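You operate a simulated robot arm through the tools that you are given. There is no shell and no other tool. Be economical: measure what you need, move in short steps, check, and stop when the job is done.

Carry out the task below with a simulated robot arm. There is one attempt and no reset: what you move stays moved.

## Task
Blow all the swarf off the valve plate.
Fine: open the nozzle valve, keep the jet off your hands, stand the yellow nozzle back in its cup and shut the valve. Set down upright: yellow nozzle.

It is judged by the outcome, as a careful person would: the job done as asked, and still so three seconds after it is handed in. It fails if anything else is knocked over, pushed out of place, dropped, spilled or broken.

## Robot
A 6-joint arm with a two-finger parallel gripper, fixed in place. Base frame: the origin is at the foot of the arm, x ahead of it, y to its left, z up. Units: cm, degrees, N and s.
With the tool pointing down near the work surface it reaches from about 26 to 68 cm from the base axis. Its first joint turns from -166.0 to 166.0 degrees. Payload 1.57 kg.
The tool frame sits at the grasp point between the pads (the TCP): z along the fingers, y along the line on which they close. The tips reach 3 cm beyond it. Largest opening 11 cm; finger width 2.4, thickness 1.2; the body of the gripper, 4.8 by 11.2 cm, starts 7.8 cm behind the TCP.
Orientation is that of the tool frame in the base frame, as a unit quaternion [x, y, z, w]. With the fingers straight down and closing along the base's y, the tool's x points along the base's -x, its y along +y and its z along -z.

## Interface
- The arm moves only by the tool play_rows. Its argument "steps" is a list of rows, each an object (a shift or turn left out is 0, a gripper value left out holds the last) with "offset": the shift along the base's x, y, z in cm, a list of three; "dr": the turn, a rotation vector about the base's x, y, z in degrees, a list of three; "fingers": the finger opening in cm, from 0 to 11. In form: [{"offset": [tx, ty, tz], "dr": [wx, wy, wz], "fingers": fingers}, ...]. A call has 1 to 20 rows; each row shifts and turns the commanded pose from where the row before left it. A row lasts 0.2 s, in which the tool goes at most 5 cm and 8.6 degrees; a call with a longer step from one row to the next is refused whole, and so is a gripper value outside its range. A pose out of reach is approached as far as the arm can. The call stops where the force on the tool passes 50 N (or 10 N more than at its start, if that is more) or the arm is blocked; 0.2 s more then pass. Each finger travels about 10.8 cm/s and halts on what it meets, pressing with about 29 N; the grip force reading is that of the motor and also rises with nothing between the fingers. The clock runs only during rows and for 0.2 s after the last one: add rows that do not move to give the fingers time. It gives the time, the measured TCP pose, the force on the tool (base axes), the opening and the grip force at its end, in the units of the frame above (readings bear some noise), with the torque about the TCP (base axes, N m) and any sound that the robot's microphone picked up.
- Cameras (640 x 400 px; columns grow to the right, rows downward): "scene" is fixed at [41.02, -49.38, 173.76]; the picture's right is [0.99, 0.13, 0.00], its down [0.08, -0.61, -0.79] and it looks along [-0.10, 0.78, -0.62] (base axes); focal length 326 px, centre (320, 200). "wrist" rides on the gripper at [7, 1.6, -14.1] in the tool frame; the picture's right is [-0.23, 0.97, 0.00], its down [-0.86, -0.20, -0.48] and it looks along [-0.47, -0.11, 0.88] (tool axes); focal length 222 px, centre (320, 200). There is no depth. A picture from a camera that has moved, and an enlarged one, comes with that camera's place and axes in the base frame and with its lens. The place of the scene camera against the robot may be out by one fixed shift of up to 1.8 cm in any direction.
- capture(camera): a new picture of that camera. It takes no simulated time.
- slide_trunk(by): slides the trunk up (or, below 0, down) by that many cm; the arm rides with it, the base frame stays. It gives what a move gives, with no picture.
- close_up(camera, box): a new picture of the part [left, top, right, bottom] of that camera's present view, enlarged. It takes no simulated time.
- finish_job(): hands the job in; it is judged then, once.

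Go step by step. Nothing tells you positions but the pictures and the camera data: compare them with the known pose of the tool, close in by small moves and look again before you grip or let go. The budget is 120 turns and 76 pictures, counting those below and the enlarged ones. Unless the task says otherwise, let go and move clear before handing in, and close with one line.

The tools are called after ">>>" as a command line: name --argument value ..., lists and objects as JSON in quotes. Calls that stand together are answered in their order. play_rows: Moves the arm, as the interface text tells. Its arguments: {"type":"object","properties":{"steps":{"type":"array"}},"required":["steps"]} The other tools are called the same way: slide_trunk (by) slides the trunk up or down; capture (camera) takes a picture; close_up (camera, box) takes an enlarged picture of a part of a camera's view; finish_job () hands the job in.

At the start:

```text
time_s: 0.0
tcp_pos: [13.41, 33.79, 128.27]
ee_rot: [0.0, 1.0, -0.001, 0.0]
wrist_force: [0.1, -0.1, -0.5]
torque: [-0.02, 0.01, 0.05]
gripper_width: 11.01
gripper_force: 0.1
trunk travel left (down, up): [-32.5, 26.5]
```

scene: 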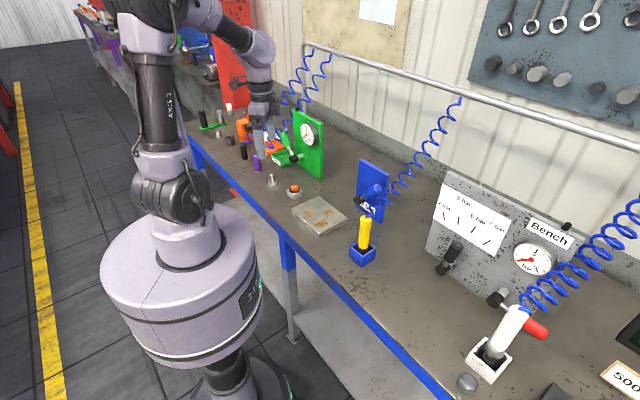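
wrist: 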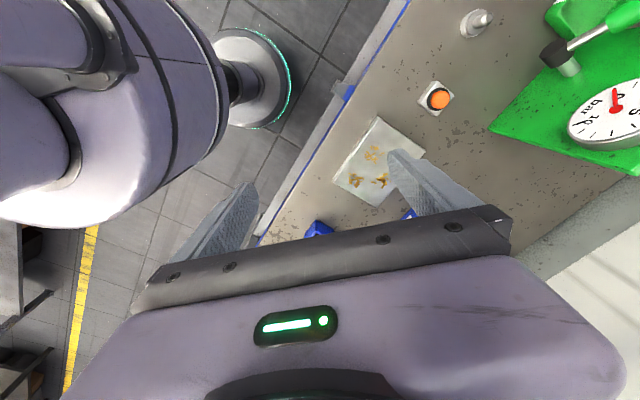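

I see the plate with swarf near pixel (320,213), the yellow nozzle in a blue cup at (363,240), a blue panel with a valve behind it, and a bench panel with a gauge on the right. I'll look closer before moving.

>>> close_up --camera "scene" --box '[260, 120, 420, 280]'

>>> close_up --camera "scene" --box '[400, 160, 640, 400]'

>>> close_up --camera "scene" --box '[340, 150, 420, 270]'

```text
2.50 times, centred on (340, 200) of scene
camera zoom: at [41.02, -49.38, 173.76], right [0.99, 0.13, 0.0], down [0.08, -0.61, -0.79], along [-0.1, 0.78, -0.62], focal length 816 px, centre (270, 200)
```

zoom: 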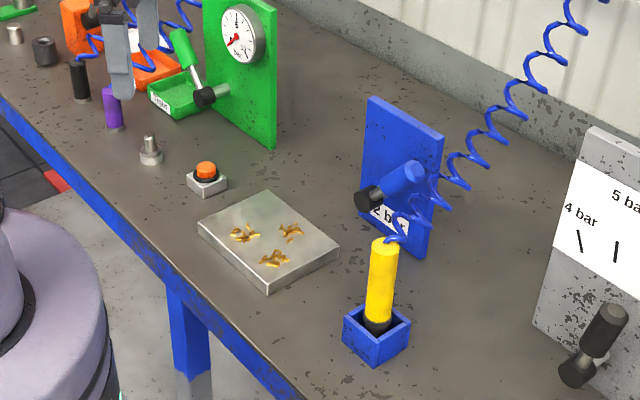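

```text
1.67 times, centred on (520, 280) of scene
camera zoom: at [41.02, -49.38, 173.76], right [0.99, 0.13, 0.0], down [0.08, -0.61, -0.79], along [-0.1, 0.78, -0.62], focal length 544 px, centre (-13, 67)
```

zoom: 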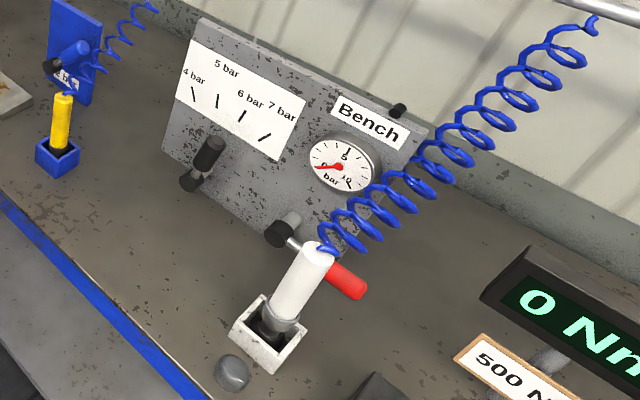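

```text
3.33 times, centred on (380, 210) of scene
camera zoom: at [41.02, -49.38, 173.76], right [0.99, 0.13, 0.0], down [0.08, -0.61, -0.79], along [-0.1, 0.78, -0.62], focal length 1088 px, centre (120, 167)
```

zoom: 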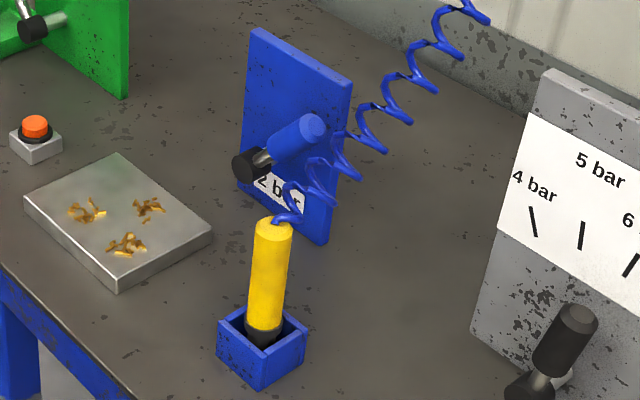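

The bench top seems to be around z≈86–88. The cup is near (46,30) and the blue panel runs from (43,60) to (53,50), facing the arm. I'll bring the wrist camera round to look at the blue valve panel and the nozzle.

>>> play_rows --steps '[{"offset": [2.2, -0.5, -0.5], "dr": [0, 0, 8.2]}, {"offset": [2.2, -0.5, -0.5], "dr": [0, 0, 8.2]}, {"offset": [2.2, -0.5, -0.5], "dr": [0, 0, 8.2]}, {"offset": [2.2, -0.5, -0.5], "dr": [0, 0, 8.2]}, {"offset": [2.2, -0.5, -0.5], "dr": [0, 0, 8.2]}, {"offset": [2.2, -0.5, -0.5], "dr": [0, 0, 8.2]}, {"offset": [2.2, -0.5, -0.5], "dr": [0, 0, 8.2]}, {}]'

>>> capture --camera "wrist"

>>> capture --camera "scene"

```text
time_s: 1.8
tcp_pos: [28.79, 30.24, 124.89]
ee_rot: [-0.481, 0.877, 0.0, 0.001]
wrist_force: [0.7, -0.1, -0.2]
torque: [-0.01, -0.01, 0.01]
gripper_width: 10.98
gripper_force: 0.0
trunk travel left (down, up): [-32.5, 26.5]
```

```text
70 pictures are left
camera wrist: at [23.79, 25.18, 138.89], right [-0.7, 0.72, 0.0], down [0.63, 0.61, 0.48], along [0.34, 0.33, -0.88], focal length 222 px, centre (320, 200)
```

wrist: 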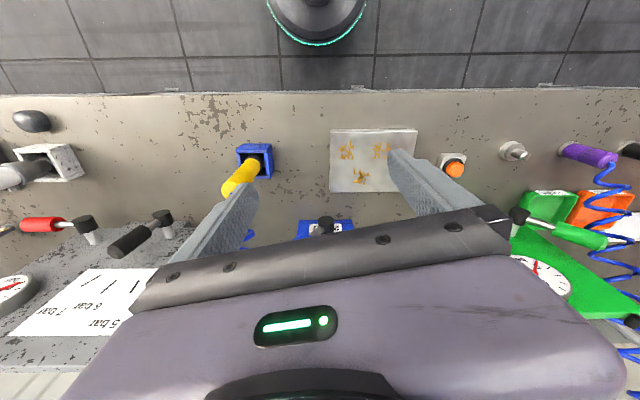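

```text
69 pictures are left
```

scene: 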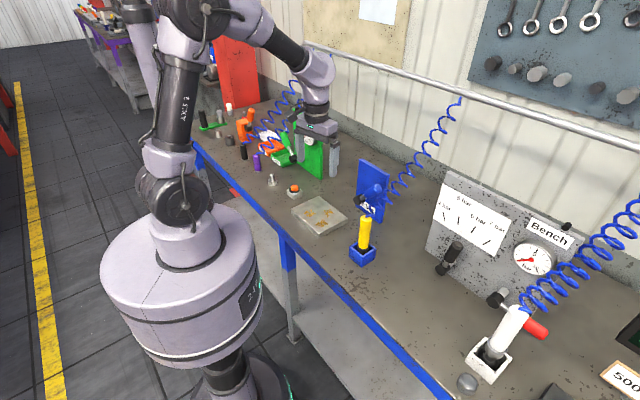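

The tool now faces the bench, but the camera sits on the robot side and the gripper blocks its view. I take the cup to be at about (46,26.5), the nozzle top at z≈108, the bench at z≈88 and the plate at about (27,46). I'll turn the tool half a turn about the vertical so the camera is on top when I tilt forward.

>>> play_rows --steps '[{"dr": [0, 0, 8.5]}, {"dr": [0, 0, 8.5]}, {"dr": [0, 0, 8.5]}, {"dr": [0, 0, 8.5]}, {"dr": [0, 0, 8.5]}, {"dr": [0, 0, 8.5]}, {"dr": [0, 0, 8.5]}, {"dr": [0, 0, 8.5]}, {"dr": [0, 0, 8.5]}, {"dr": [0, 0, 8.5]}, {"dr": [0, 0, 8.5]}, {"dr": [0, 0, 8.5]}, {}]'

```text
time_s: 4.6
tcp_pos: [28.86, 30.14, 124.7]
ee_rot: [0.984, -0.178, -0.001, 0.0]
wrist_force: [0.6, 0.1, -0.5]
torque: [0.0, -0.03, -0.04]
gripper_width: 11.01
gripper_force: 0.1
trunk travel left (down, up): [-32.5, 26.5]
```

The rotation tracks well. I'll finish the half turn and then tilt the fingers forward, towards the panel.

>>> play_rows --steps '[{"dr": [0, 0, 8.2]}, {"dr": [0, 0, 8.2]}, {"dr": [0, 0, 8.2]}, {"dr": [0, 0, 8.2]}, {"dr": [0, 0, 8.2]}, {"dr": [0, 0, 8.2]}, {"dr": [0, 0, 8.2]}, {"dr": [0, 0, 8.0]}, {"dr": [5.88, -6.05, 0]}, {"dr": [5.88, -6.05, 0]}, {"dr": [5.88, -6.05, 0]}, {"dr": [5.88, -6.05, 0]}, {"dr": [5.88, -6.05, 0]}, {"dr": [5.88, -6.05, 0]}, {"dr": [5.88, -6.05, 0]}, {}]'

>>> capture --camera "wrist"

>>> capture --camera "scene"

```text
time_s: 7.8
tcp_pos: [23.28, 40.47, 130.93]
ee_rot: [0.789, 0.296, 0.478, -0.245]
wrist_force: [-0.6, -0.8, 0.0]
torque: [0.02, 0.02, 0.01]
gripper_width: 11.04
gripper_force: 0.0
out of reach, approached as far as the arm can: row 6, 7, 8, 13, 14, 15
trunk travel left (down, up): [-32.5, 26.5]
stopped in row 15: the arm was blocked; the commanded pose is now the measured one
```

```text
68 pictures are left
camera wrist: at [18.44, 31.57, 142.94], right [0.6, -0.74, -0.31], down [-0.75, -0.38, -0.55], along [0.29, 0.56, -0.78], focal length 222 px, centre (320, 200)
```

wrist: 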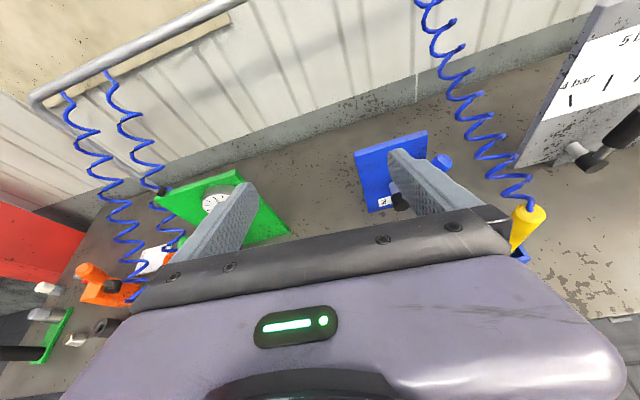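

```text
67 pictures are left
```

scene: 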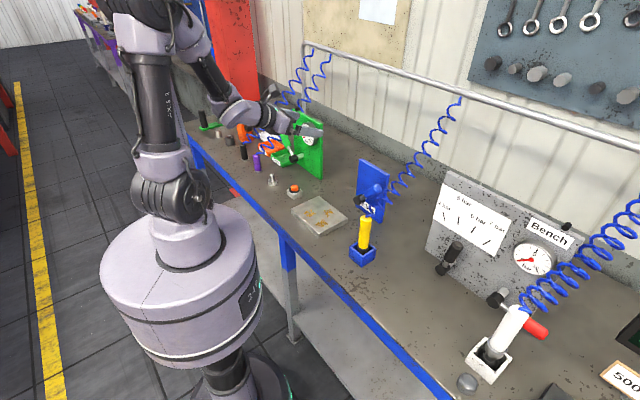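

The wrist joint hit its limit on this side, so I'll have to wind it the other way later. The panel is visible now, so I'll zoom in on the valve first.

>>> close_up --camera "wrist" --box '[340, 110, 560, 270]'

```text
2.50 times, centred on (450, 190) of wrist
camera zoom: at [18.44, 31.57, 142.94], right [0.6, -0.74, -0.31], down [-0.75, -0.38, -0.55], along [0.29, 0.56, -0.78], focal length 555 px, centre (-5, 225)
```

zoom: 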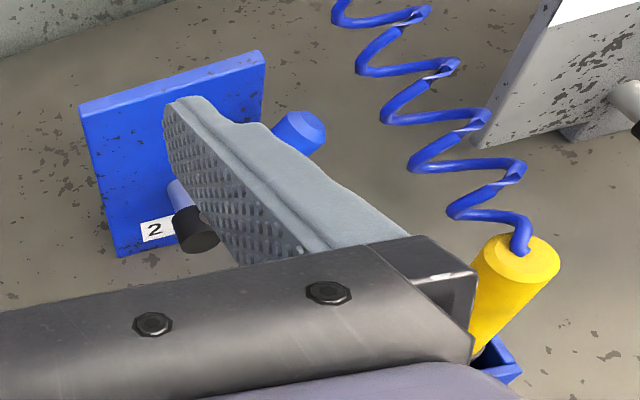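

The label reads "2 …" and the valve has a lever with a blue grip going out to the side. This orientation is at a wrist limit. Turning half a turn about the tool axis puts the camera underneath, looking forward, which is workable.

>>> play_rows --steps '[{"dr": [-5.18, -5.69, 3.57]}, {"dr": [-5.18, -5.69, 3.57]}, {"dr": [-5.18, -5.69, 3.57]}, {"dr": [-5.18, -5.69, 3.57]}, {"dr": [-5.18, -5.69, 3.57]}, {"dr": [-5.18, -5.69, 3.57]}, {"dr": [-5.18, -5.69, 3.57]}, {"dr": [-5.18, -5.69, 3.57]}, {"dr": [-5.18, -5.69, 3.57]}, {"dr": [-5.18, -5.69, 3.57]}, {"dr": [-5.18, -5.69, 3.57]}, {"dr": [-5.18, -5.69, 3.57]}, {"dr": [-5.18, -5.69, 3.57]}, {"dr": [-5.18, -5.69, 3.57]}, {"dr": [-5.18, -5.69, 3.57]}, {"dr": [-5.18, -5.69, 3.57]}, {"dr": [-5.18, -5.69, 3.57]}, {"dr": [-5.18, -5.69, 3.57]}, {"dr": [-5.18, -5.69, 3.57]}, {"dr": [-5.18, -5.69, 3.57]}]'

>>> capture --camera "wrist"

```text
time_s: 11.9
tcp_pos: [25.65, 40.28, 129.35]
ee_rot: [-0.126, 0.839, 0.351, 0.395]
wrist_force: [0.3, -0.5, 0.2]
torque: [-0.01, 0.0, 0.0]
gripper_width: 10.98
gripper_force: 0.0
out of reach, approached as far as the arm can: row 18, 19, 20
trunk travel left (down, up): [-32.5, 26.5]
```

```text
65 pictures are left
camera wrist: at [12.29, 32.09, 131.03], right [-0.33, 0.69, 0.65], down [0.38, -0.53, 0.76], along [0.86, 0.5, -0.09], focal length 222 px, centre (320, 200)
```

wrist: 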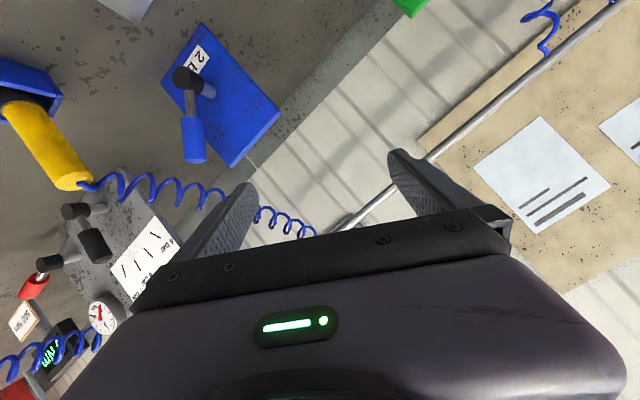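

I'm close to the wrist limit again, probably because the tool is so near the base. I'll move outward and lower, then complete the roll so the fingers close horizontally.

>>> play_rows --steps '[{"offset": [2, -1, -3]}, {"offset": [2, -1, -3]}, {"offset": [2, -1, -3]}, {"offset": [2, -1, -2]}, {"dr": [-4.6, -5.5, 3.5]}, {"dr": [-4.6, -5.5, 3.5]}, {"dr": [-4.6, -5.5, 3.5]}, {}]'

>>> capture --camera "scene"

```text
time_s: 13.8
tcp_pos: [24.51, 40.85, 125.81]
ee_rot: [-0.136, 0.848, 0.336, 0.386]
wrist_force: [0.5, 0.5, -0.1]
torque: [-0.04, 0.01, 0.0]
gripper_width: 11.02
gripper_force: 0.1
out of reach, approached as far as the arm can: row 1, 2, 3, 4, 5, 6, 7
trunk travel left (down, up): [-32.5, 26.5]
```

```text
64 pictures are left
```

scene: 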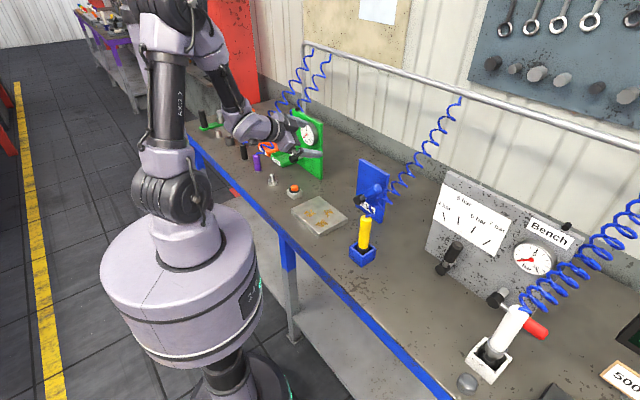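

A joint is at its limit in this posture. I'll untilt to fingers-down, which was fine earlier, and then check.

>>> play_rows --steps '[{"dr": [-6.02, 5.48, 0]}, {"dr": [-6.02, 5.48, 0]}, {"dr": [-6.02, 5.48, 0]}, {"dr": [-6.02, 5.48, 0]}, {"dr": [-6.02, 5.48, 0]}, {"dr": [-6.02, 5.48, 0]}, {"dr": [-6.02, 5.48, 0]}, {"dr": [-6.02, 5.48, 0]}, {}, {}]'

>>> capture --camera "scene"

```text
time_s: 15.9
tcp_pos: [30.76, 35.52, 121.03]
ee_rot: [-0.144, 0.989, 0.002, -0.032]
wrist_force: [0.1, 0.9, -0.4]
torque: [-0.02, 0.05, -0.04]
gripper_width: 10.99
gripper_force: 0.1
out of reach, approached as far as the arm can: row 1, 2, 3, 4, 5, 6
trunk travel left (down, up): [-32.5, 26.5]
```

```text
63 pictures are left
```

scene: 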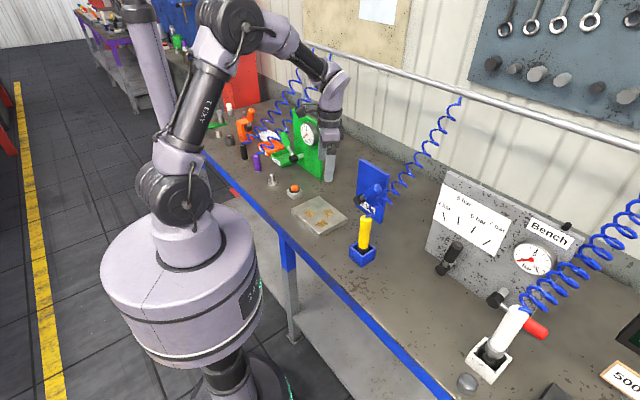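

The arm follows again; the earlier limit looks like minimum reach with the tool tilted. I'll go out along the cup's bearing (about 30°) and tilt 45° there, well above the nozzle.

>>> play_rows --steps '[{"offset": [2, -2.5, 1], "dr": [0, 0, 6.7]}, {"offset": [2, -2.5, 1], "dr": [0, 0, 6.7]}, {"offset": [2, -2.5, 1]}, {"offset": [2, -2.5, 1]}, {"offset": [1, -2, 0]}, {"dr": [3.75, -6.5, 0]}, {"dr": [3.75, -6.5, 0]}, {"dr": [3.75, -6.5, 0]}, {"dr": [3.75, -6.5, 0]}, {"dr": [3.75, -6.5, 0]}, {"dr": [3.75, -6.5, 0]}, {}]'

>>> capture --camera "scene"

>>> capture --camera "wrist"

```text
time_s: 18.6
tcp_pos: [40.08, 25.85, 133.45]
ee_rot: [-0.211, 0.934, 0.13, 0.258]
wrist_force: [-0.2, -1.0, 0.1]
torque: [-0.01, -0.04, 0.01]
gripper_width: 11.0
gripper_force: 0.0
out of reach, approached as far as the arm can: row 7, 8, 9, 10, 11
trunk travel left (down, up): [-32.5, 26.5]
```

```text
62 pictures are left
```

scene: 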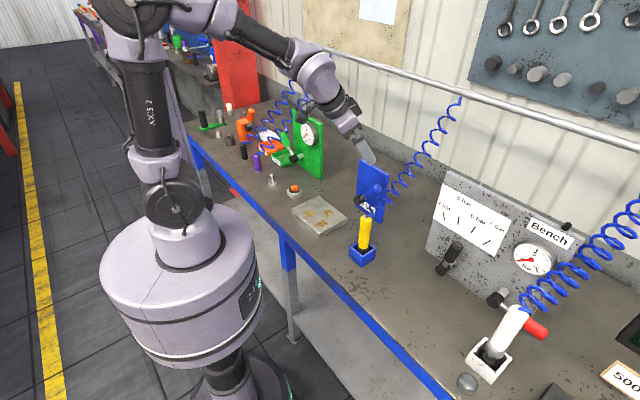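

```text
61 pictures are left
camera wrist: at [28.01, 20.06, 141.67], right [-0.27, 0.93, 0.25], down [0.55, -0.06, 0.83], along [0.79, 0.37, -0.5], focal length 222 px, centre (320, 200)
```

wrist: 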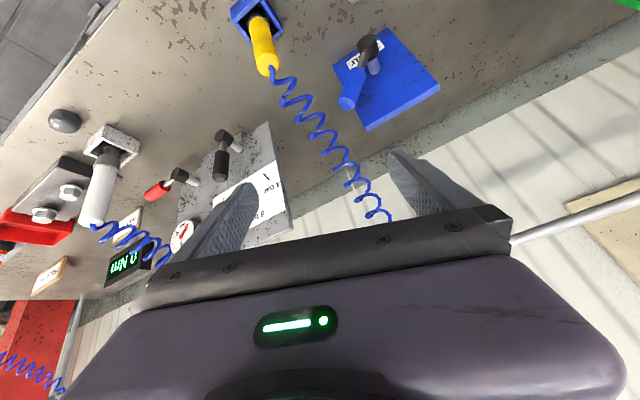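

The tilt stalls at about 34°, where the tool is lined up with the forearm. Lowering the trunk should flatten the forearm and allow more tilt, so I'll raise the tool and then slide the trunk down.

>>> play_rows --steps '[{"offset": [-1, 0, 4]}, {"offset": [-1, 0, 4]}, {"offset": [-1, 0, 4]}, {"offset": [0, 0, 3]}, {}]'

>>> slide_trunk --by -15

```text
time_s: 19.8
tcp_pos: [37.13, 25.81, 148.6]
ee_rot: [-0.211, 0.934, 0.13, 0.258]
wrist_force: [0.1, 0.1, 1.0]
torque: [0.0, 0.01, 0.02]
gripper_width: 10.99
gripper_force: 0.1
trunk travel left (down, up): [-32.5, 26.5]
```

```text
time_s: 21.5
tcp_pos: [37.19, 26.08, 133.56]
ee_rot: [-0.211, 0.934, 0.13, 0.258]
wrist_force: [-0.3, -0.2, 0.5]
torque: [0.01, 0.04, -0.02]
gripper_width: 10.98
gripper_force: 0.1
trunk travel left (down, up): [-17.5, 41.5]
```

The pose resets to the measured one after a stall, which is good. With the trunk lower I'll try more tilt.

>>> play_rows --steps '[{"offset": [0, 0, 1.5], "dr": [4.7, -6.2, 0]}, {"offset": [0, 0, 1.5], "dr": [4.7, -6.2, 0]}, {"dr": [4.7, -6.2, 0]}, {"dr": [4.7, -6.2, 0]}, {}]'

>>> capture --camera "scene"

```text
time_s: 22.7
tcp_pos: [37.15, 25.73, 136.94]
ee_rot: [-0.19, 0.844, 0.223, 0.45]
wrist_force: [-0.2, 0.1, 0.4]
torque: [0.01, 0.0, 0.02]
gripper_width: 10.97
gripper_force: 0.0
out of reach, approached as far as the arm can: row 4
trunk travel left (down, up): [-17.5, 41.5]
```

```text
60 pictures are left
```

scene: 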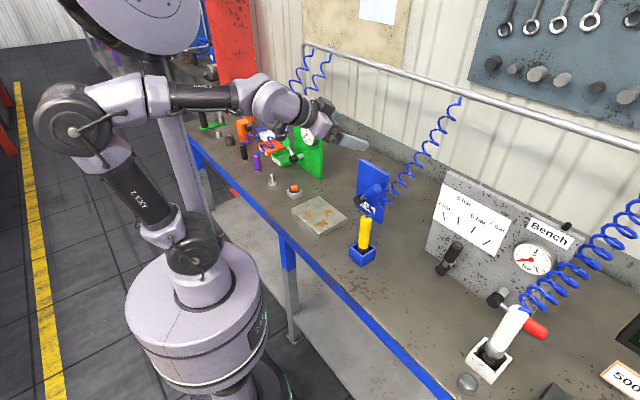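

It works: the tilt is now about 60°. I'll lower the trunk further so the work height suits this posture.

>>> slide_trunk --by -15

>>> capture --camera "wrist"

>>> capture --camera "scene"

```text
time_s: 24.4
tcp_pos: [37.21, 25.76, 122.02]
ee_rot: [-0.19, 0.844, 0.222, 0.45]
wrist_force: [0.6, 0.2, 0.1]
torque: [0.0, -0.02, -0.01]
gripper_width: 10.99
gripper_force: 0.0
trunk travel left (down, up): [-2.5, 56.5]
```

```text
59 pictures are left
camera wrist: at [23.26, 18.53, 123.37], right [-0.39, 0.84, 0.39], down [0.23, -0.32, 0.92], along [0.89, 0.45, -0.07], focal length 222 px, centre (320, 200)
```

wrist: 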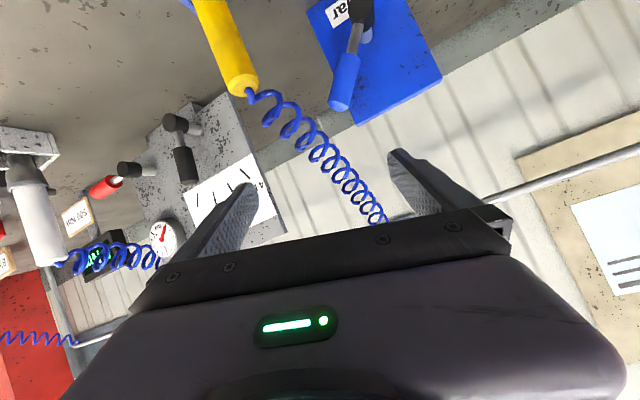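

```text
58 pictures are left
```

scene: 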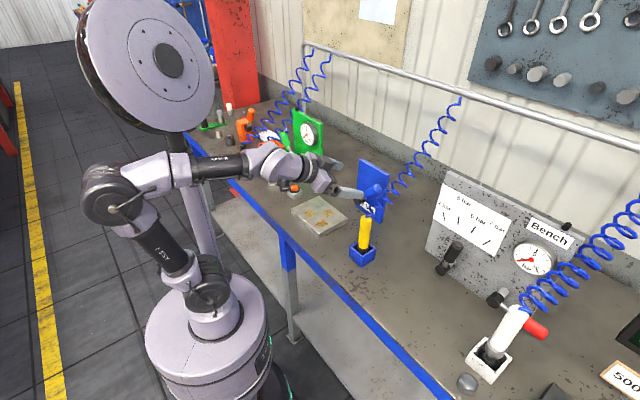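

Next I'll level the roll, so the fingers close horizontally, and back off and down a little to get the valve in view.

>>> play_rows --steps '[{"offset": [-1, -0.5, -1], "dr": [-4.6, -3.7, 3.4]}, {"offset": [-1, -0.5, -2], "dr": [-4.6, -3.7, 3.4]}, {"offset": [0, 0, -3]}, {"offset": [0, 0, -3]}, {}]'

>>> capture --camera "wrist"

```text
time_s: 25.6
tcp_pos: [30.97, 22.47, 123.54]
ee_rot: [-0.254, 0.836, 0.196, 0.445]
wrist_force: [-0.8, 0.7, 0.2]
torque: [0.0, -0.02, -0.01]
gripper_width: 11.01
gripper_force: 0.0
out of reach, approached as far as the arm can: row 1, 2, 3, 4
trunk travel left (down, up): [-2.5, 56.5]
```

```text
57 pictures are left
camera wrist: at [17.62, 14.24, 125.26], right [-0.48, 0.83, 0.29], down [0.21, -0.21, 0.95], along [0.85, 0.52, -0.08], focal length 222 px, centre (320, 200)
```

wrist: 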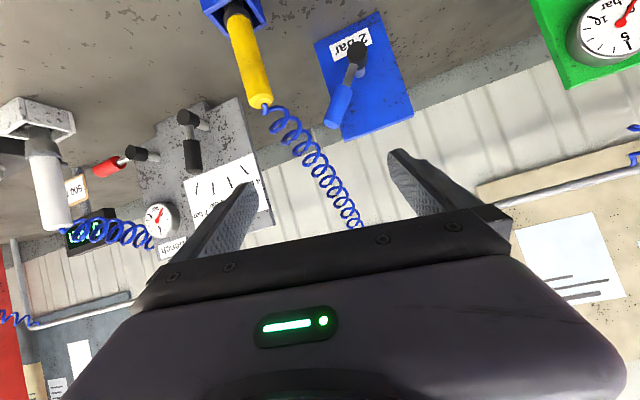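

>>> close_up --camera "wrist" --box '[200, 0, 440, 150]'

>>> close_up --camera "wrist" --box '[30, 80, 290, 260]'

```text
2.67 times, centred on (320, 75) of wrist
camera zoom: at [17.62, 14.24, 125.26], right [-0.48, 0.83, 0.29], down [0.21, -0.21, 0.95], along [0.85, 0.52, -0.08], focal length 592 px, centre (320, 533)
```

zoom: 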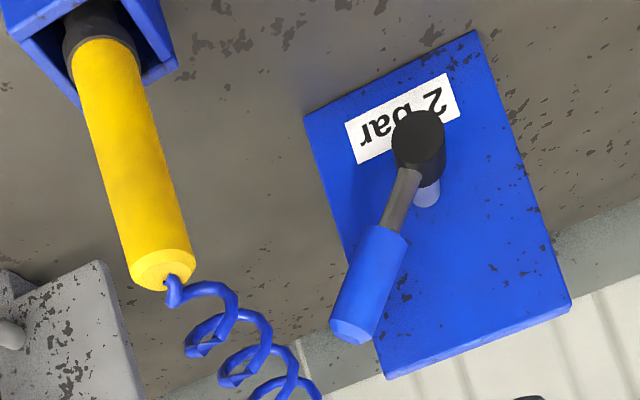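

```text
2.22 times, centred on (160, 170) of wrist
camera zoom: at [17.62, 14.24, 125.26], right [-0.48, 0.83, 0.29], down [0.21, -0.21, 0.95], along [0.85, 0.52, -0.08], focal length 494 px, centre (676, 267)
```

zoom: 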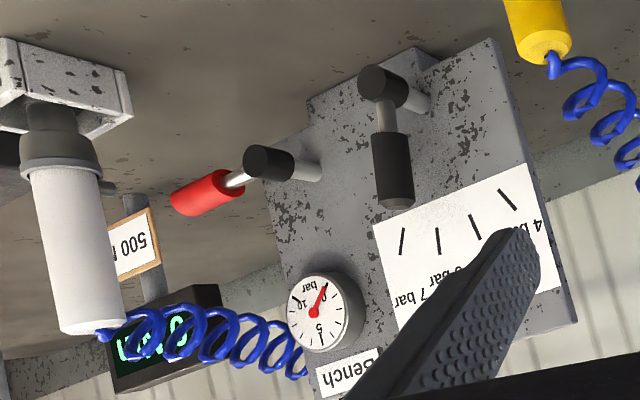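

The blue panel is marked "2 bar". Its lever pivots at about (43,47,98) and the grip end is at about (49.3,40.9,109.3), so it lies up and to the right at roughly 40° from vertical. I'll stage the fingers in front of it, partly closed, so they can straddle the lever.

>>> play_rows --steps '[{"offset": [1.4, 2.8, 0], "fingers": 7}, {"offset": [1.4, 2.8, -1]}, {"offset": [1.4, 2.8, -2]}, {"offset": [2, 1.5, -2], "dr": [-4.4, -3.8, 3.6]}, {"offset": [2, 1.5, -2], "dr": [0, 0, 4]}, {}]'

>>> capture --camera "wrist"

>>> capture --camera "scene"

```text
time_s: 26.6
tcp_pos: [32.44, 24.21, 116.12]
ee_rot: [-0.286, 0.877, 0.158, 0.352]
wrist_force: [-0.7, 0.3, 1.0]
torque: [-0.03, 0.02, 0.0]
gripper_width: 7.04
gripper_force: 0.1
out of reach, approached as far as the arm can: row 1, 2, 3, 4
trunk travel left (down, up): [-2.5, 56.5]
stopped in row 4: the arm was blocked; the commanded pose is now the measured one
```

```text
54 pictures are left
camera wrist: at [19.93, 16.14, 121.21], right [-0.46, 0.85, 0.23], down [0.37, -0.05, 0.93], along [0.8, 0.52, -0.3], focal length 222 px, centre (320, 200)
```

wrist: 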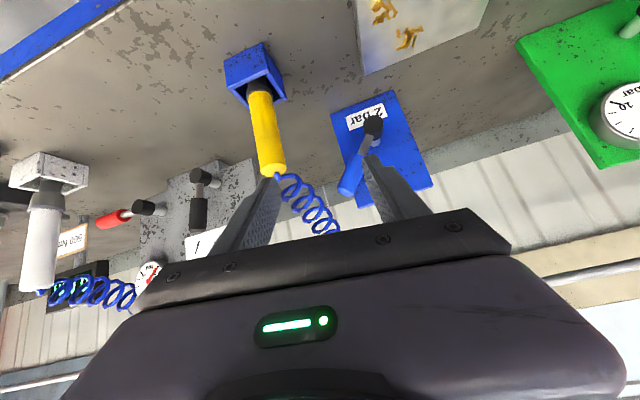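

```text
53 pictures are left
```

scene: 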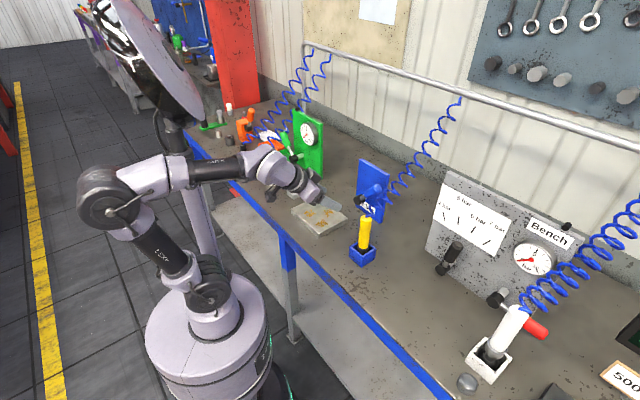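

The arm was blocked in this move, and a large disc behind the arm seems to move with it. I'll look at that before going on.

>>> close_up --camera "scene" --box '[40, 0, 360, 380]'

```text
1.05 times, centred on (200, 190) of scene (not enlarged: the box is as wide or as high as the picture)
camera zoom: at [41.02, -49.38, 173.76], right [0.99, 0.13, 0.0], down [0.08, -0.61, -0.79], along [-0.1, 0.78, -0.62], focal length 344 px, centre (446, 210)
```

zoom: 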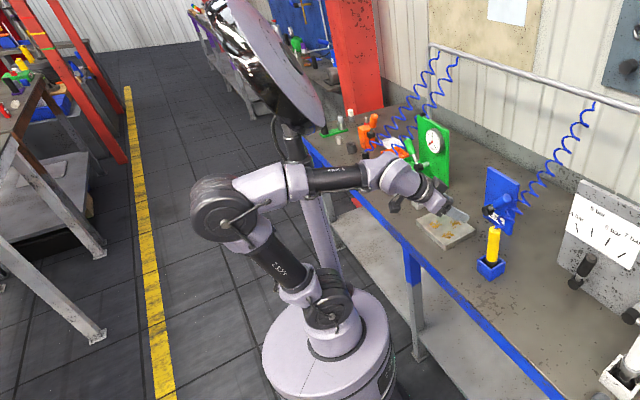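

The disc is the robot's own head on a pillar next to the arm; with the elbow folded back, the forearm gets near it. Moving outward should free the arm. I'll go up and out towards the valve, keeping above the nozzle.

>>> play_rows --steps '[{"offset": [1.5, 0.5, 2]}, {"offset": [1.5, 0.8, 2]}, {"offset": [1.5, 1.5, 1]}, {"offset": [1.5, 2, 0]}, {"offset": [1, 2, 0]}, {"offset": [1, 2, 0]}, {}]'

>>> capture --camera "scene"

```text
time_s: 28.2
tcp_pos: [41.1, 32.59, 121.99]
ee_rot: [-0.287, 0.874, 0.164, 0.357]
wrist_force: [-0.3, -0.2, -0.5]
torque: [-0.01, 0.0, -0.03]
gripper_width: 7.01
gripper_force: 0.2
out of reach, approached as far as the arm can: row 6
trunk travel left (down, up): [-2.5, 56.5]
```

```text
51 pictures are left
```

scene: 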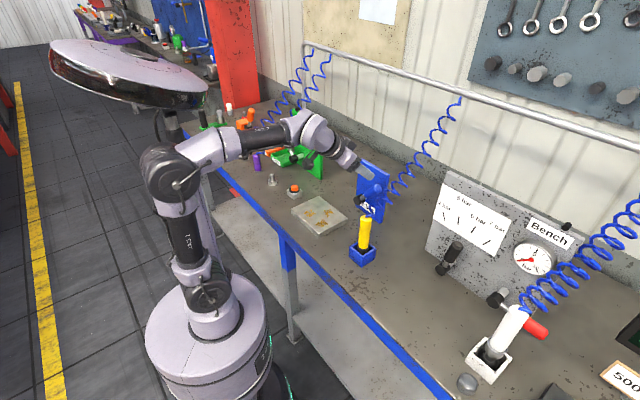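

Now I'm at (41,32.6,122) with 46° of tilt. I'll move to the pre-approach point about 12 cm short of the lever grip along the finger direction.

>>> play_rows --steps '[{"offset": [0.3, 1.4, -2.5]}, {"offset": [0.3, 1.4, -2.5]}, {"offset": [0.3, 1.4, -2.5]}, {}]'

>>> capture --camera "wrist"

>>> close_up --camera "scene" --box '[300, 120, 460, 280]'

```text
time_s: 29.2
tcp_pos: [43.66, 34.15, 115.86]
ee_rot: [-0.282, 0.88, 0.166, 0.344]
wrist_force: [0.7, 0.6, 0.0]
torque: [-0.01, 0.02, 0.04]
gripper_width: 6.99
gripper_force: 0.0
out of reach, approached as far as the arm can: row 1, 2, 3
trunk travel left (down, up): [-2.5, 56.5]
```

```text
50 pictures are left
camera wrist: at [31.31, 25.84, 121.14], right [-0.46, 0.85, 0.25], down [0.39, -0.06, 0.92], along [0.8, 0.52, -0.3], focal length 222 px, centre (320, 200)
```

wrist: 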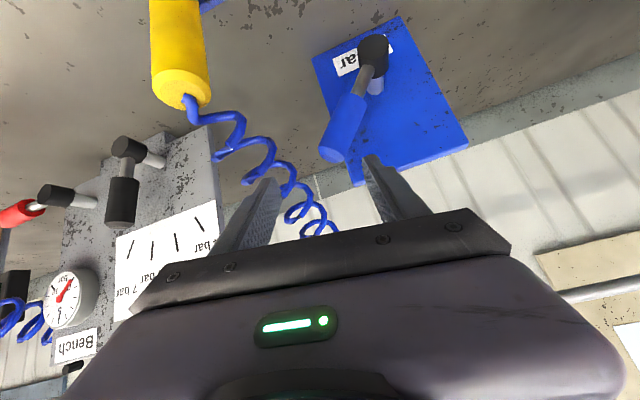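

```text
2.50 times, centred on (380, 200) of scene
camera zoom: at [41.02, -49.38, 173.76], right [0.99, 0.13, 0.0], down [0.08, -0.61, -0.79], along [-0.1, 0.78, -0.62], focal length 816 px, centre (170, 200)
```

zoom: 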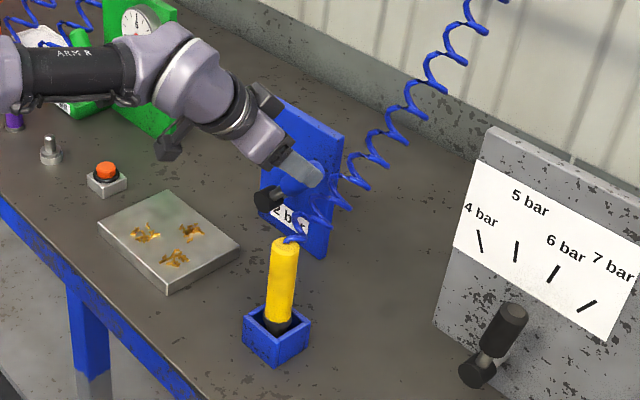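

The pattern is clear now: the wrist roll joint is near its end in the direction I kept turning. I'll back off a little and roll half a turn the other way, which also puts the camera on top.

>>> play_rows --steps '[{"offset": [-1.5, -1.5, 3]}, {"offset": [-1.5, -1.5, 3]}, {"dr": [4.35, 4.13, -6.02]}, {"dr": [4.35, 4.13, -6.02]}, {"dr": [4.35, 4.13, -6.02]}, {"dr": [4.35, 4.13, -6.02]}, {"dr": [4.35, 4.13, -6.02]}, {"dr": [4.35, 4.13, -6.02]}, {"dr": [4.35, 4.13, -6.02]}, {"dr": [4.35, 4.13, -6.02]}, {"dr": [4.35, 4.13, -6.02]}, {"dr": [4.35, 4.13, -6.02]}, {"dr": [4.35, 4.13, -6.02]}, {"dr": [4.35, 4.13, -6.02]}, {"dr": [4.35, 4.13, -6.02]}, {"dr": [4.35, 4.13, -6.02]}, {"dr": [4.35, 4.13, -6.02]}, {"dr": [4.35, 4.13, -6.02]}, {"dr": [4.35, 4.13, -6.02]}, {"dr": [4.35, 4.13, -6.02]}]'

>>> capture --camera "wrist"

```text
time_s: 33.5
tcp_pos: [40.63, 31.05, 121.96]
ee_rot: [0.79, 0.489, 0.36, -0.077]
wrist_force: [0.7, -0.7, -0.6]
torque: [-0.02, 0.0, 0.0]
gripper_width: 7.0
gripper_force: 0.1
trunk travel left (down, up): [-2.5, 56.5]
```

```text
48 pictures are left
camera wrist: at [37.0, 28.54, 137.08], right [0.75, -0.66, 0.08], down [-0.63, -0.74, -0.25], along [0.22, 0.14, -0.97], focal length 222 px, centre (320, 200)
```

wrist: 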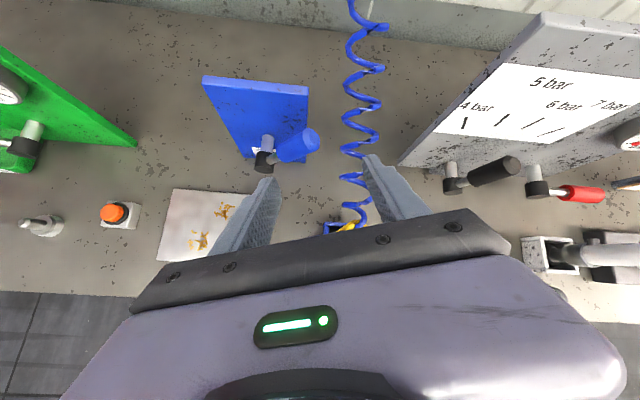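

There was no reach problem and I now have a clear upright view: lever ahead, hose to the right. I'll level the roll, tilt to about 68° and drop to the pre-approach point.

>>> play_rows --steps '[{"dr": [3.23, 3.1, -4.74]}, {"dr": [3.23, 3.1, -4.74]}, {"dr": [3.23, 3.1, -4.74]}, {"offset": [-0.6, 1.3, -1.5], "dr": [5.19, -5.41, 0]}, {"offset": [-0.6, 1.3, -2], "dr": [5.19, -5.41, 0]}, {"offset": [0, 1.3, -2.5], "dr": [5.19, -5.41, 0]}, {"offset": [0, 0, -2.5]}, {"offset": [0, 0, -2.5]}, {}]'

>>> capture --camera "wrist"

>>> capture --camera "scene"

```text
time_s: 35.5
tcp_pos: [37.96, 36.35, 111.96]
ee_rot: [0.779, 0.314, 0.506, -0.199]
wrist_force: [-1.0, 0.0, -0.3]
torque: [0.0, -0.01, 0.01]
gripper_width: 6.99
gripper_force: 0.1
out of reach, approached as far as the arm can: row 6, 7, 8
trunk travel left (down, up): [-2.5, 56.5]
```

```text
47 pictures are left
camera wrist: at [31.83, 28.32, 124.07], right [0.61, -0.77, -0.2], down [-0.7, -0.4, -0.58], along [0.37, 0.5, -0.79], focal length 222 px, centre (320, 200)
```

wrist: 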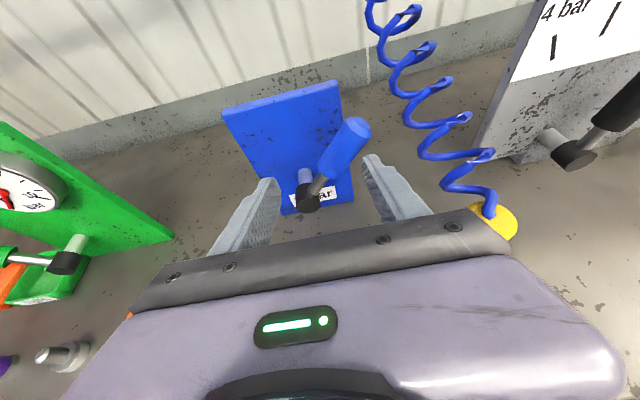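

```text
46 pictures are left
```

scene: 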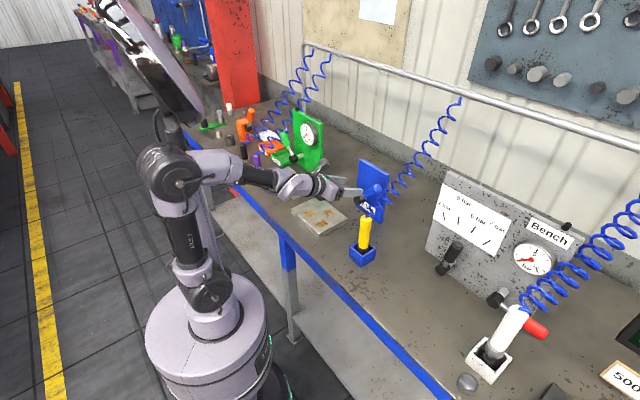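

The view agrees with my estimate: the grip end projects where I see it. The lever lies between the fingers' sides, so I'll shift slightly right and advance about 8 cm, leaving a few cm before straddling.

>>> play_rows --steps '[{"offset": [1.35, -1.75, -0.4]}, {"offset": [1.33, 1.26, -0.82]}, {"offset": [1.33, 1.26, -0.82]}, {"offset": [1.33, 1.26, -0.82]}, {"offset": [1.33, 1.26, -0.82]}, {}]'

>>> capture --camera "wrist"

```text
time_s: 36.6
tcp_pos: [41.22, 40.41, 110.16]
ee_rot: [0.781, 0.312, 0.504, -0.197]
wrist_force: [-46.5, -43.7, 18.9]
torque: [-0.34, -0.89, -2.98]
gripper_width: 6.99
gripper_force: 0.1
out of reach, approached as far as the arm can: row 1, 2, 3, 4
trunk travel left (down, up): [-2.5, 56.5]
stopped in row 5: the force on the tool passed its limit at 72 N (the readings are from after the stop); the commanded pose is now the measured one
```

```text
45 pictures are left
camera wrist: at [35.05, 32.47, 122.35], right [0.6, -0.77, -0.2], down [-0.71, -0.4, -0.58], along [0.37, 0.49, -0.79], focal length 222 px, centre (320, 200)
```

wrist: 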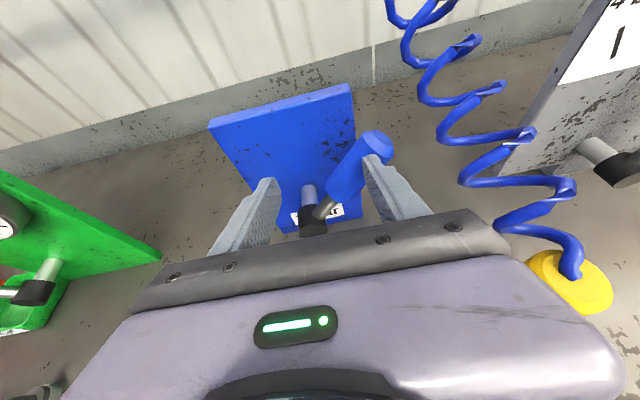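

The sideways shift didn't happen because the tool is nearly in line with the forearm, and the right fingertip touched the lever end. I'll back off and use a steeper tool angle, about 48°, where the wrist moved freely.

>>> play_rows --steps '[{"offset": [-1.3, -1.2, 0.8]}, {"offset": [-1.3, -1.2, 0.8]}, {"offset": [-1.3, -1.2, 0.8]}, {"offset": [-1, -1, 1.5], "dr": [-4.15, 4.33, 0]}, {"offset": [0, 0, 1], "dr": [-4.15, 4.33, 0]}, {"offset": [0, 0, 1], "dr": [-4.15, 4.33, 0]}, {}]'

>>> capture --camera "wrist"

```text
time_s: 38.2
tcp_pos: [38.81, 36.01, 113.41]
ee_rot: [0.818, 0.308, 0.464, -0.145]
wrist_force: [0.2, -0.2, 0.4]
torque: [0.04, 0.03, -0.01]
gripper_width: 7.02
gripper_force: 0.0
out of reach, approached as far as the arm can: row 4, 5, 6
trunk travel left (down, up): [-2.5, 56.5]
```

```text
44 pictures are left
camera wrist: at [33.2, 29.88, 126.79], right [0.54, -0.83, -0.15], down [-0.77, -0.41, -0.48], along [0.34, 0.37, -0.86], focal length 222 px, centre (320, 200)
```

wrist: 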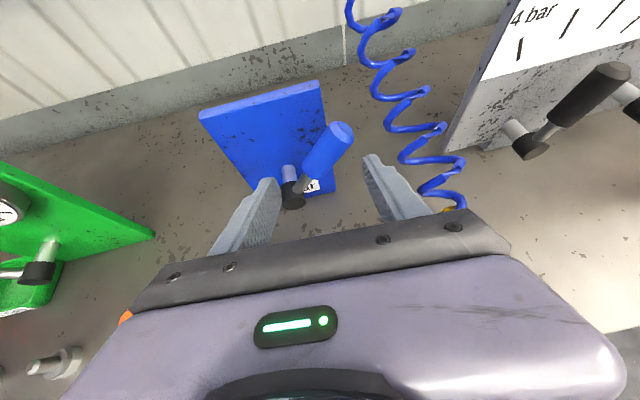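

The forearm slopes down about 26–30°, and the solver only allows the tool to be steeper than the forearm. I'll therefore work with the fingers pointing about 45° down. First I'll steepen the tool in place, then shift right.

>>> play_rows --steps '[{"dr": [-3.7, 4.7, 0]}, {"dr": [-3.7, 4.7, 0]}, {"dr": [0, 0, 5]}, {"offset": [0.7, -0.7, 0]}, {"offset": [0.7, -0.7, 0]}, {}]'

>>> capture --camera "wrist"

```text
time_s: 39.6
tcp_pos: [37.65, 36.78, 111.75]
ee_rot: [0.847, 0.359, 0.371, -0.129]
wrist_force: [0.1, 0.0, 0.4]
torque: [0.02, 0.0, 0.02]
gripper_width: 6.99
gripper_force: 0.1
out of reach, approached as far as the arm can: row 3, 4, 5
trunk travel left (down, up): [-2.5, 56.5]
```

```text
43 pictures are left
camera wrist: at [34.51, 32.3, 126.59], right [0.58, -0.81, -0.12], down [-0.8, -0.53, -0.3], along [0.18, 0.27, -0.95], focal length 222 px, centre (320, 200)
```

wrist: 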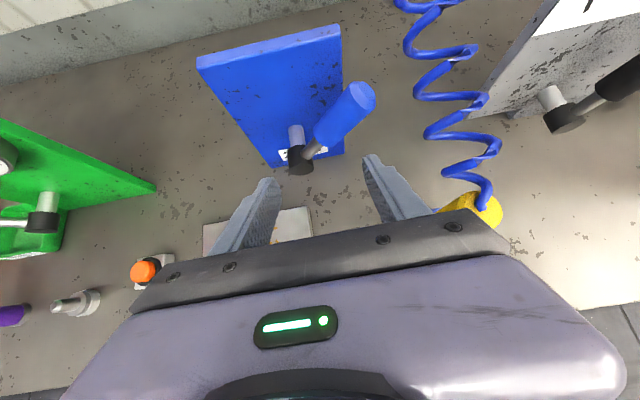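

The refusals all involve the tool pointing further left than the forearm, so a forearm-roll limit sits there. Pointing the tool a bit right of the forearm (heading about 33°) should be free. I'll yaw −9° and move to the pre-approach point.

>>> play_rows --steps '[{"dr": [0, 0, -4.5]}, {"dr": [0, 0, -4.5]}, {"offset": [1.3, 0.6, 0.5]}, {"offset": [1.3, 0.6, 0.5]}, {"offset": [1.3, 0.6, 0.5]}, {}]'

>>> capture --camera "wrist"

```text
time_s: 41.0
tcp_pos: [41.56, 38.55, 113.45]
ee_rot: [0.871, 0.294, 0.379, -0.104]
wrist_force: [0.6, 0.6, 0.4]
torque: [0.02, 0.03, 0.0]
gripper_width: 7.03
gripper_force: 0.0
trunk travel left (down, up): [-2.5, 56.5]
```

```text
42 pictures are left
camera wrist: at [37.8, 34.52, 128.28], right [0.45, -0.88, -0.12], down [-0.87, -0.4, -0.3], along [0.21, 0.24, -0.95], focal length 222 px, centre (320, 200)
```

wrist: 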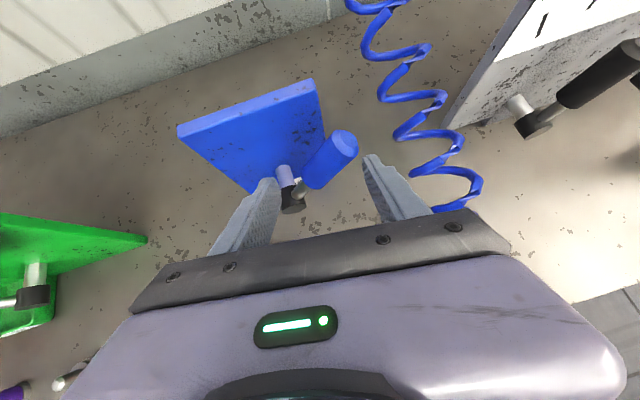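

The arm tracks perfectly now. I'll open the fingers to 9 for margin and advance so they straddle the lever grip.

>>> play_rows --steps '[{"fingers": 9}, {"offset": [1.35, 0.9, -1.55]}, {"offset": [1.35, 0.9, -1.55]}, {"offset": [1.35, 0.9, -1.55]}, {"offset": [1.2, 0.8, -1.4]}, {}]'

>>> capture --camera "wrist"

>>> close_up --camera "scene" --box '[320, 130, 440, 250]'

```text
time_s: 42.4
tcp_pos: [46.71, 42.08, 107.33]
ee_rot: [0.871, 0.295, 0.379, -0.105]
wrist_force: [-0.8, 0.6, 0.2]
torque: [-0.01, 0.02, -0.02]
gripper_width: 9.0
gripper_force: 0.0
trunk travel left (down, up): [-2.5, 56.5]
```

```text
41 pictures are left
camera wrist: at [43.09, 38.08, 122.18], right [0.45, -0.88, -0.12], down [-0.87, -0.4, -0.3], along [0.21, 0.24, -0.95], focal length 222 px, centre (320, 200)
```

wrist: 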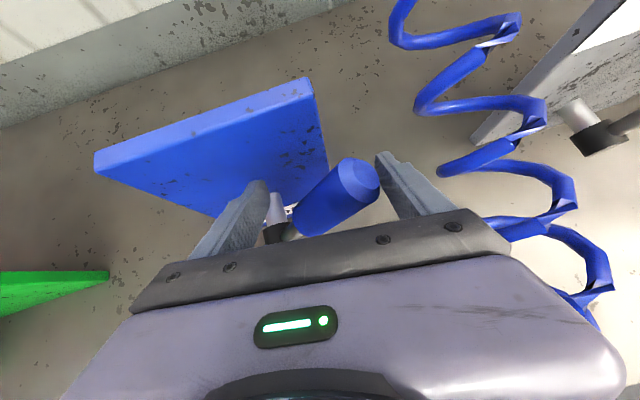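

```text
3.33 times, centred on (380, 190) of scene
camera zoom: at [41.02, -49.38, 173.76], right [0.99, 0.13, 0.0], down [0.08, -0.61, -0.79], along [-0.1, 0.78, -0.62], focal length 1088 px, centre (120, 233)
```

zoom: 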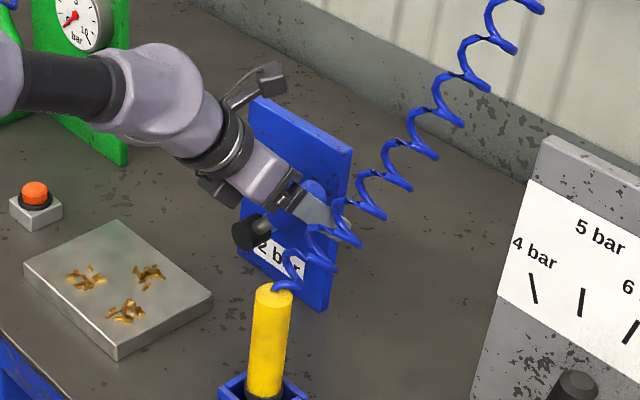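

The lever is between the fingers. I'll push it slowly to the left along its arc with the right finger, checking force and sound.

>>> play_rows --steps '[{"offset": [-0.7, 0.7, 0.45]}, {"offset": [-0.7, 0.7, 0.4]}, {"offset": [-0.7, 0.7, 0.35]}, {"offset": [-0.7, 0.7, 0.3]}, {"offset": [-0.7, 0.7, 0.2]}, {}]'

>>> capture --camera "wrist"

```text
time_s: 43.8
tcp_pos: [43.2, 45.54, 109.09]
ee_rot: [0.871, 0.294, 0.379, -0.104]
wrist_force: [0.0, -1.6, 0.8]
torque: [0.06, 0.02, 0.02]
gripper_width: 9.12
gripper_force: 1.1
trunk travel left (down, up): [-2.5, 56.5]
```

```text
39 pictures are left
camera wrist: at [39.56, 41.55, 123.89], right [0.45, -0.88, -0.12], down [-0.87, -0.4, -0.29], along [0.21, 0.24, -0.95], focal length 222 px, centre (320, 200)
```

wrist: 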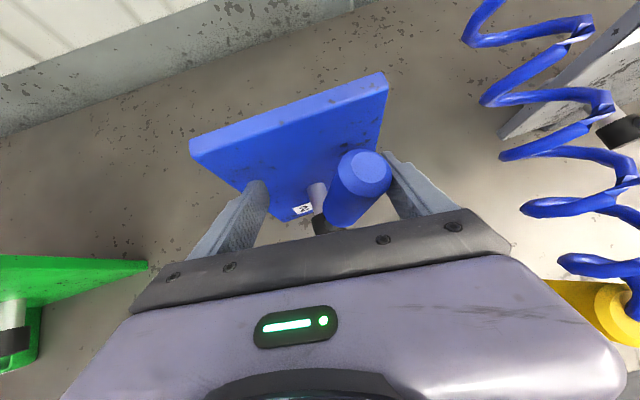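

The lever turns easily, with no sound yet. I'll continue along the arc.

>>> play_rows --steps '[{"offset": [-0.7, 0.7, 0.1]}, {"offset": [-0.7, 0.7, 0]}, {"offset": [-0.7, 0.7, -0.1]}, {"offset": [-0.7, 0.7, -0.2]}, {"offset": [-0.7, 0.7, -0.3]}, {"offset": [-0.7, 0.7, -0.4]}, {}]'

>>> capture --camera "wrist"

```text
time_s: 45.4
tcp_pos: [39.36, 49.53, 108.46]
ee_rot: [0.871, 0.293, 0.381, -0.105]
wrist_force: [27.5, -13.9, 29.2]
torque: [-1.46, -1.36, 0.75]
gripper_width: 11.02
gripper_force: 11.2
trunk travel left (down, up): [-2.5, 56.5]
```

```text
38 pictures are left
camera wrist: at [35.59, 45.42, 123.28], right [0.45, -0.88, -0.13], down [-0.87, -0.4, -0.3], along [0.21, 0.25, -0.95], focal length 222 px, centre (320, 200)
```

wrist: 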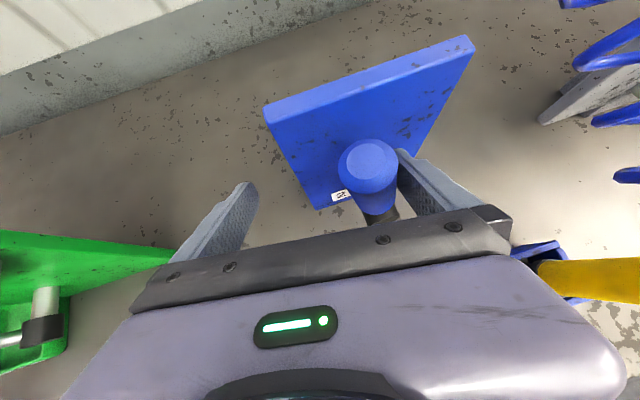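

The lever hit a stop at about vertical with no sound. I'll relieve the force and look at the nozzle and lever.

>>> play_rows --steps '[{"offset": [0.7, -0.7, 0.1], "fingers": 9}, {"offset": [0.7, -0.7, 0.1]}, {"offset": [0.7, -0.7, 0.1]}, {"offset": [0.3, -0.3, 0.1]}, {}]'

>>> close_up --camera "scene" --box '[310, 150, 430, 280]'

>>> capture --camera "wrist"

```text
time_s: 46.6
tcp_pos: [41.52, 47.47, 108.53]
ee_rot: [0.871, 0.294, 0.38, -0.104]
wrist_force: [0.7, 0.4, -0.1]
torque: [0.01, 0.03, 0.02]
gripper_width: 8.97
gripper_force: 0.2
trunk travel left (down, up): [-2.5, 56.5]
```

```text
3.08 times, centred on (370, 215) of scene
camera zoom: at [41.02, -49.38, 173.76], right [0.99, 0.13, 0.0], down [0.08, -0.61, -0.79], along [-0.1, 0.78, -0.62], focal length 1004 px, centre (166, 154)
```

zoom: 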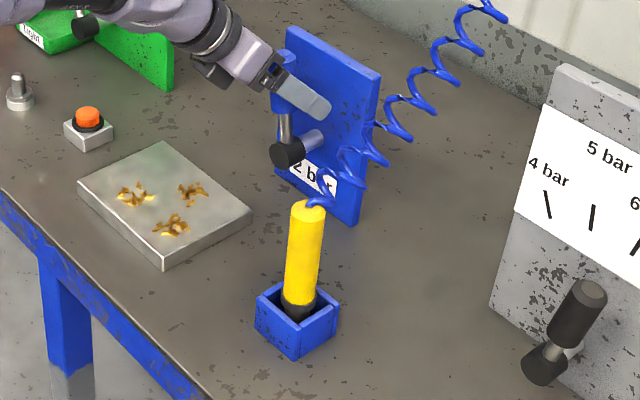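

```text
36 pictures are left
camera wrist: at [37.8, 43.37, 123.41], right [0.45, -0.88, -0.12], down [-0.87, -0.4, -0.3], along [0.21, 0.24, -0.95], focal length 222 px, centre (320, 200)
```

wrist: 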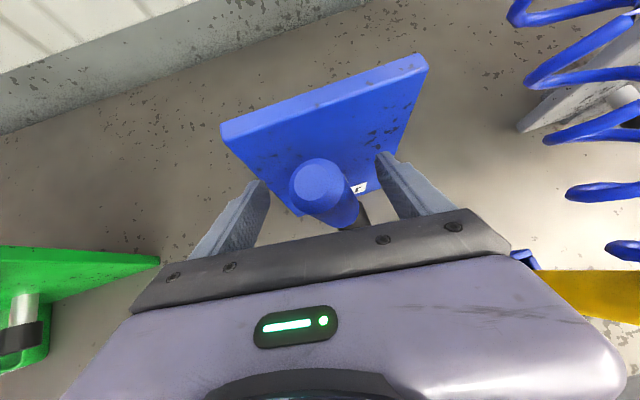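

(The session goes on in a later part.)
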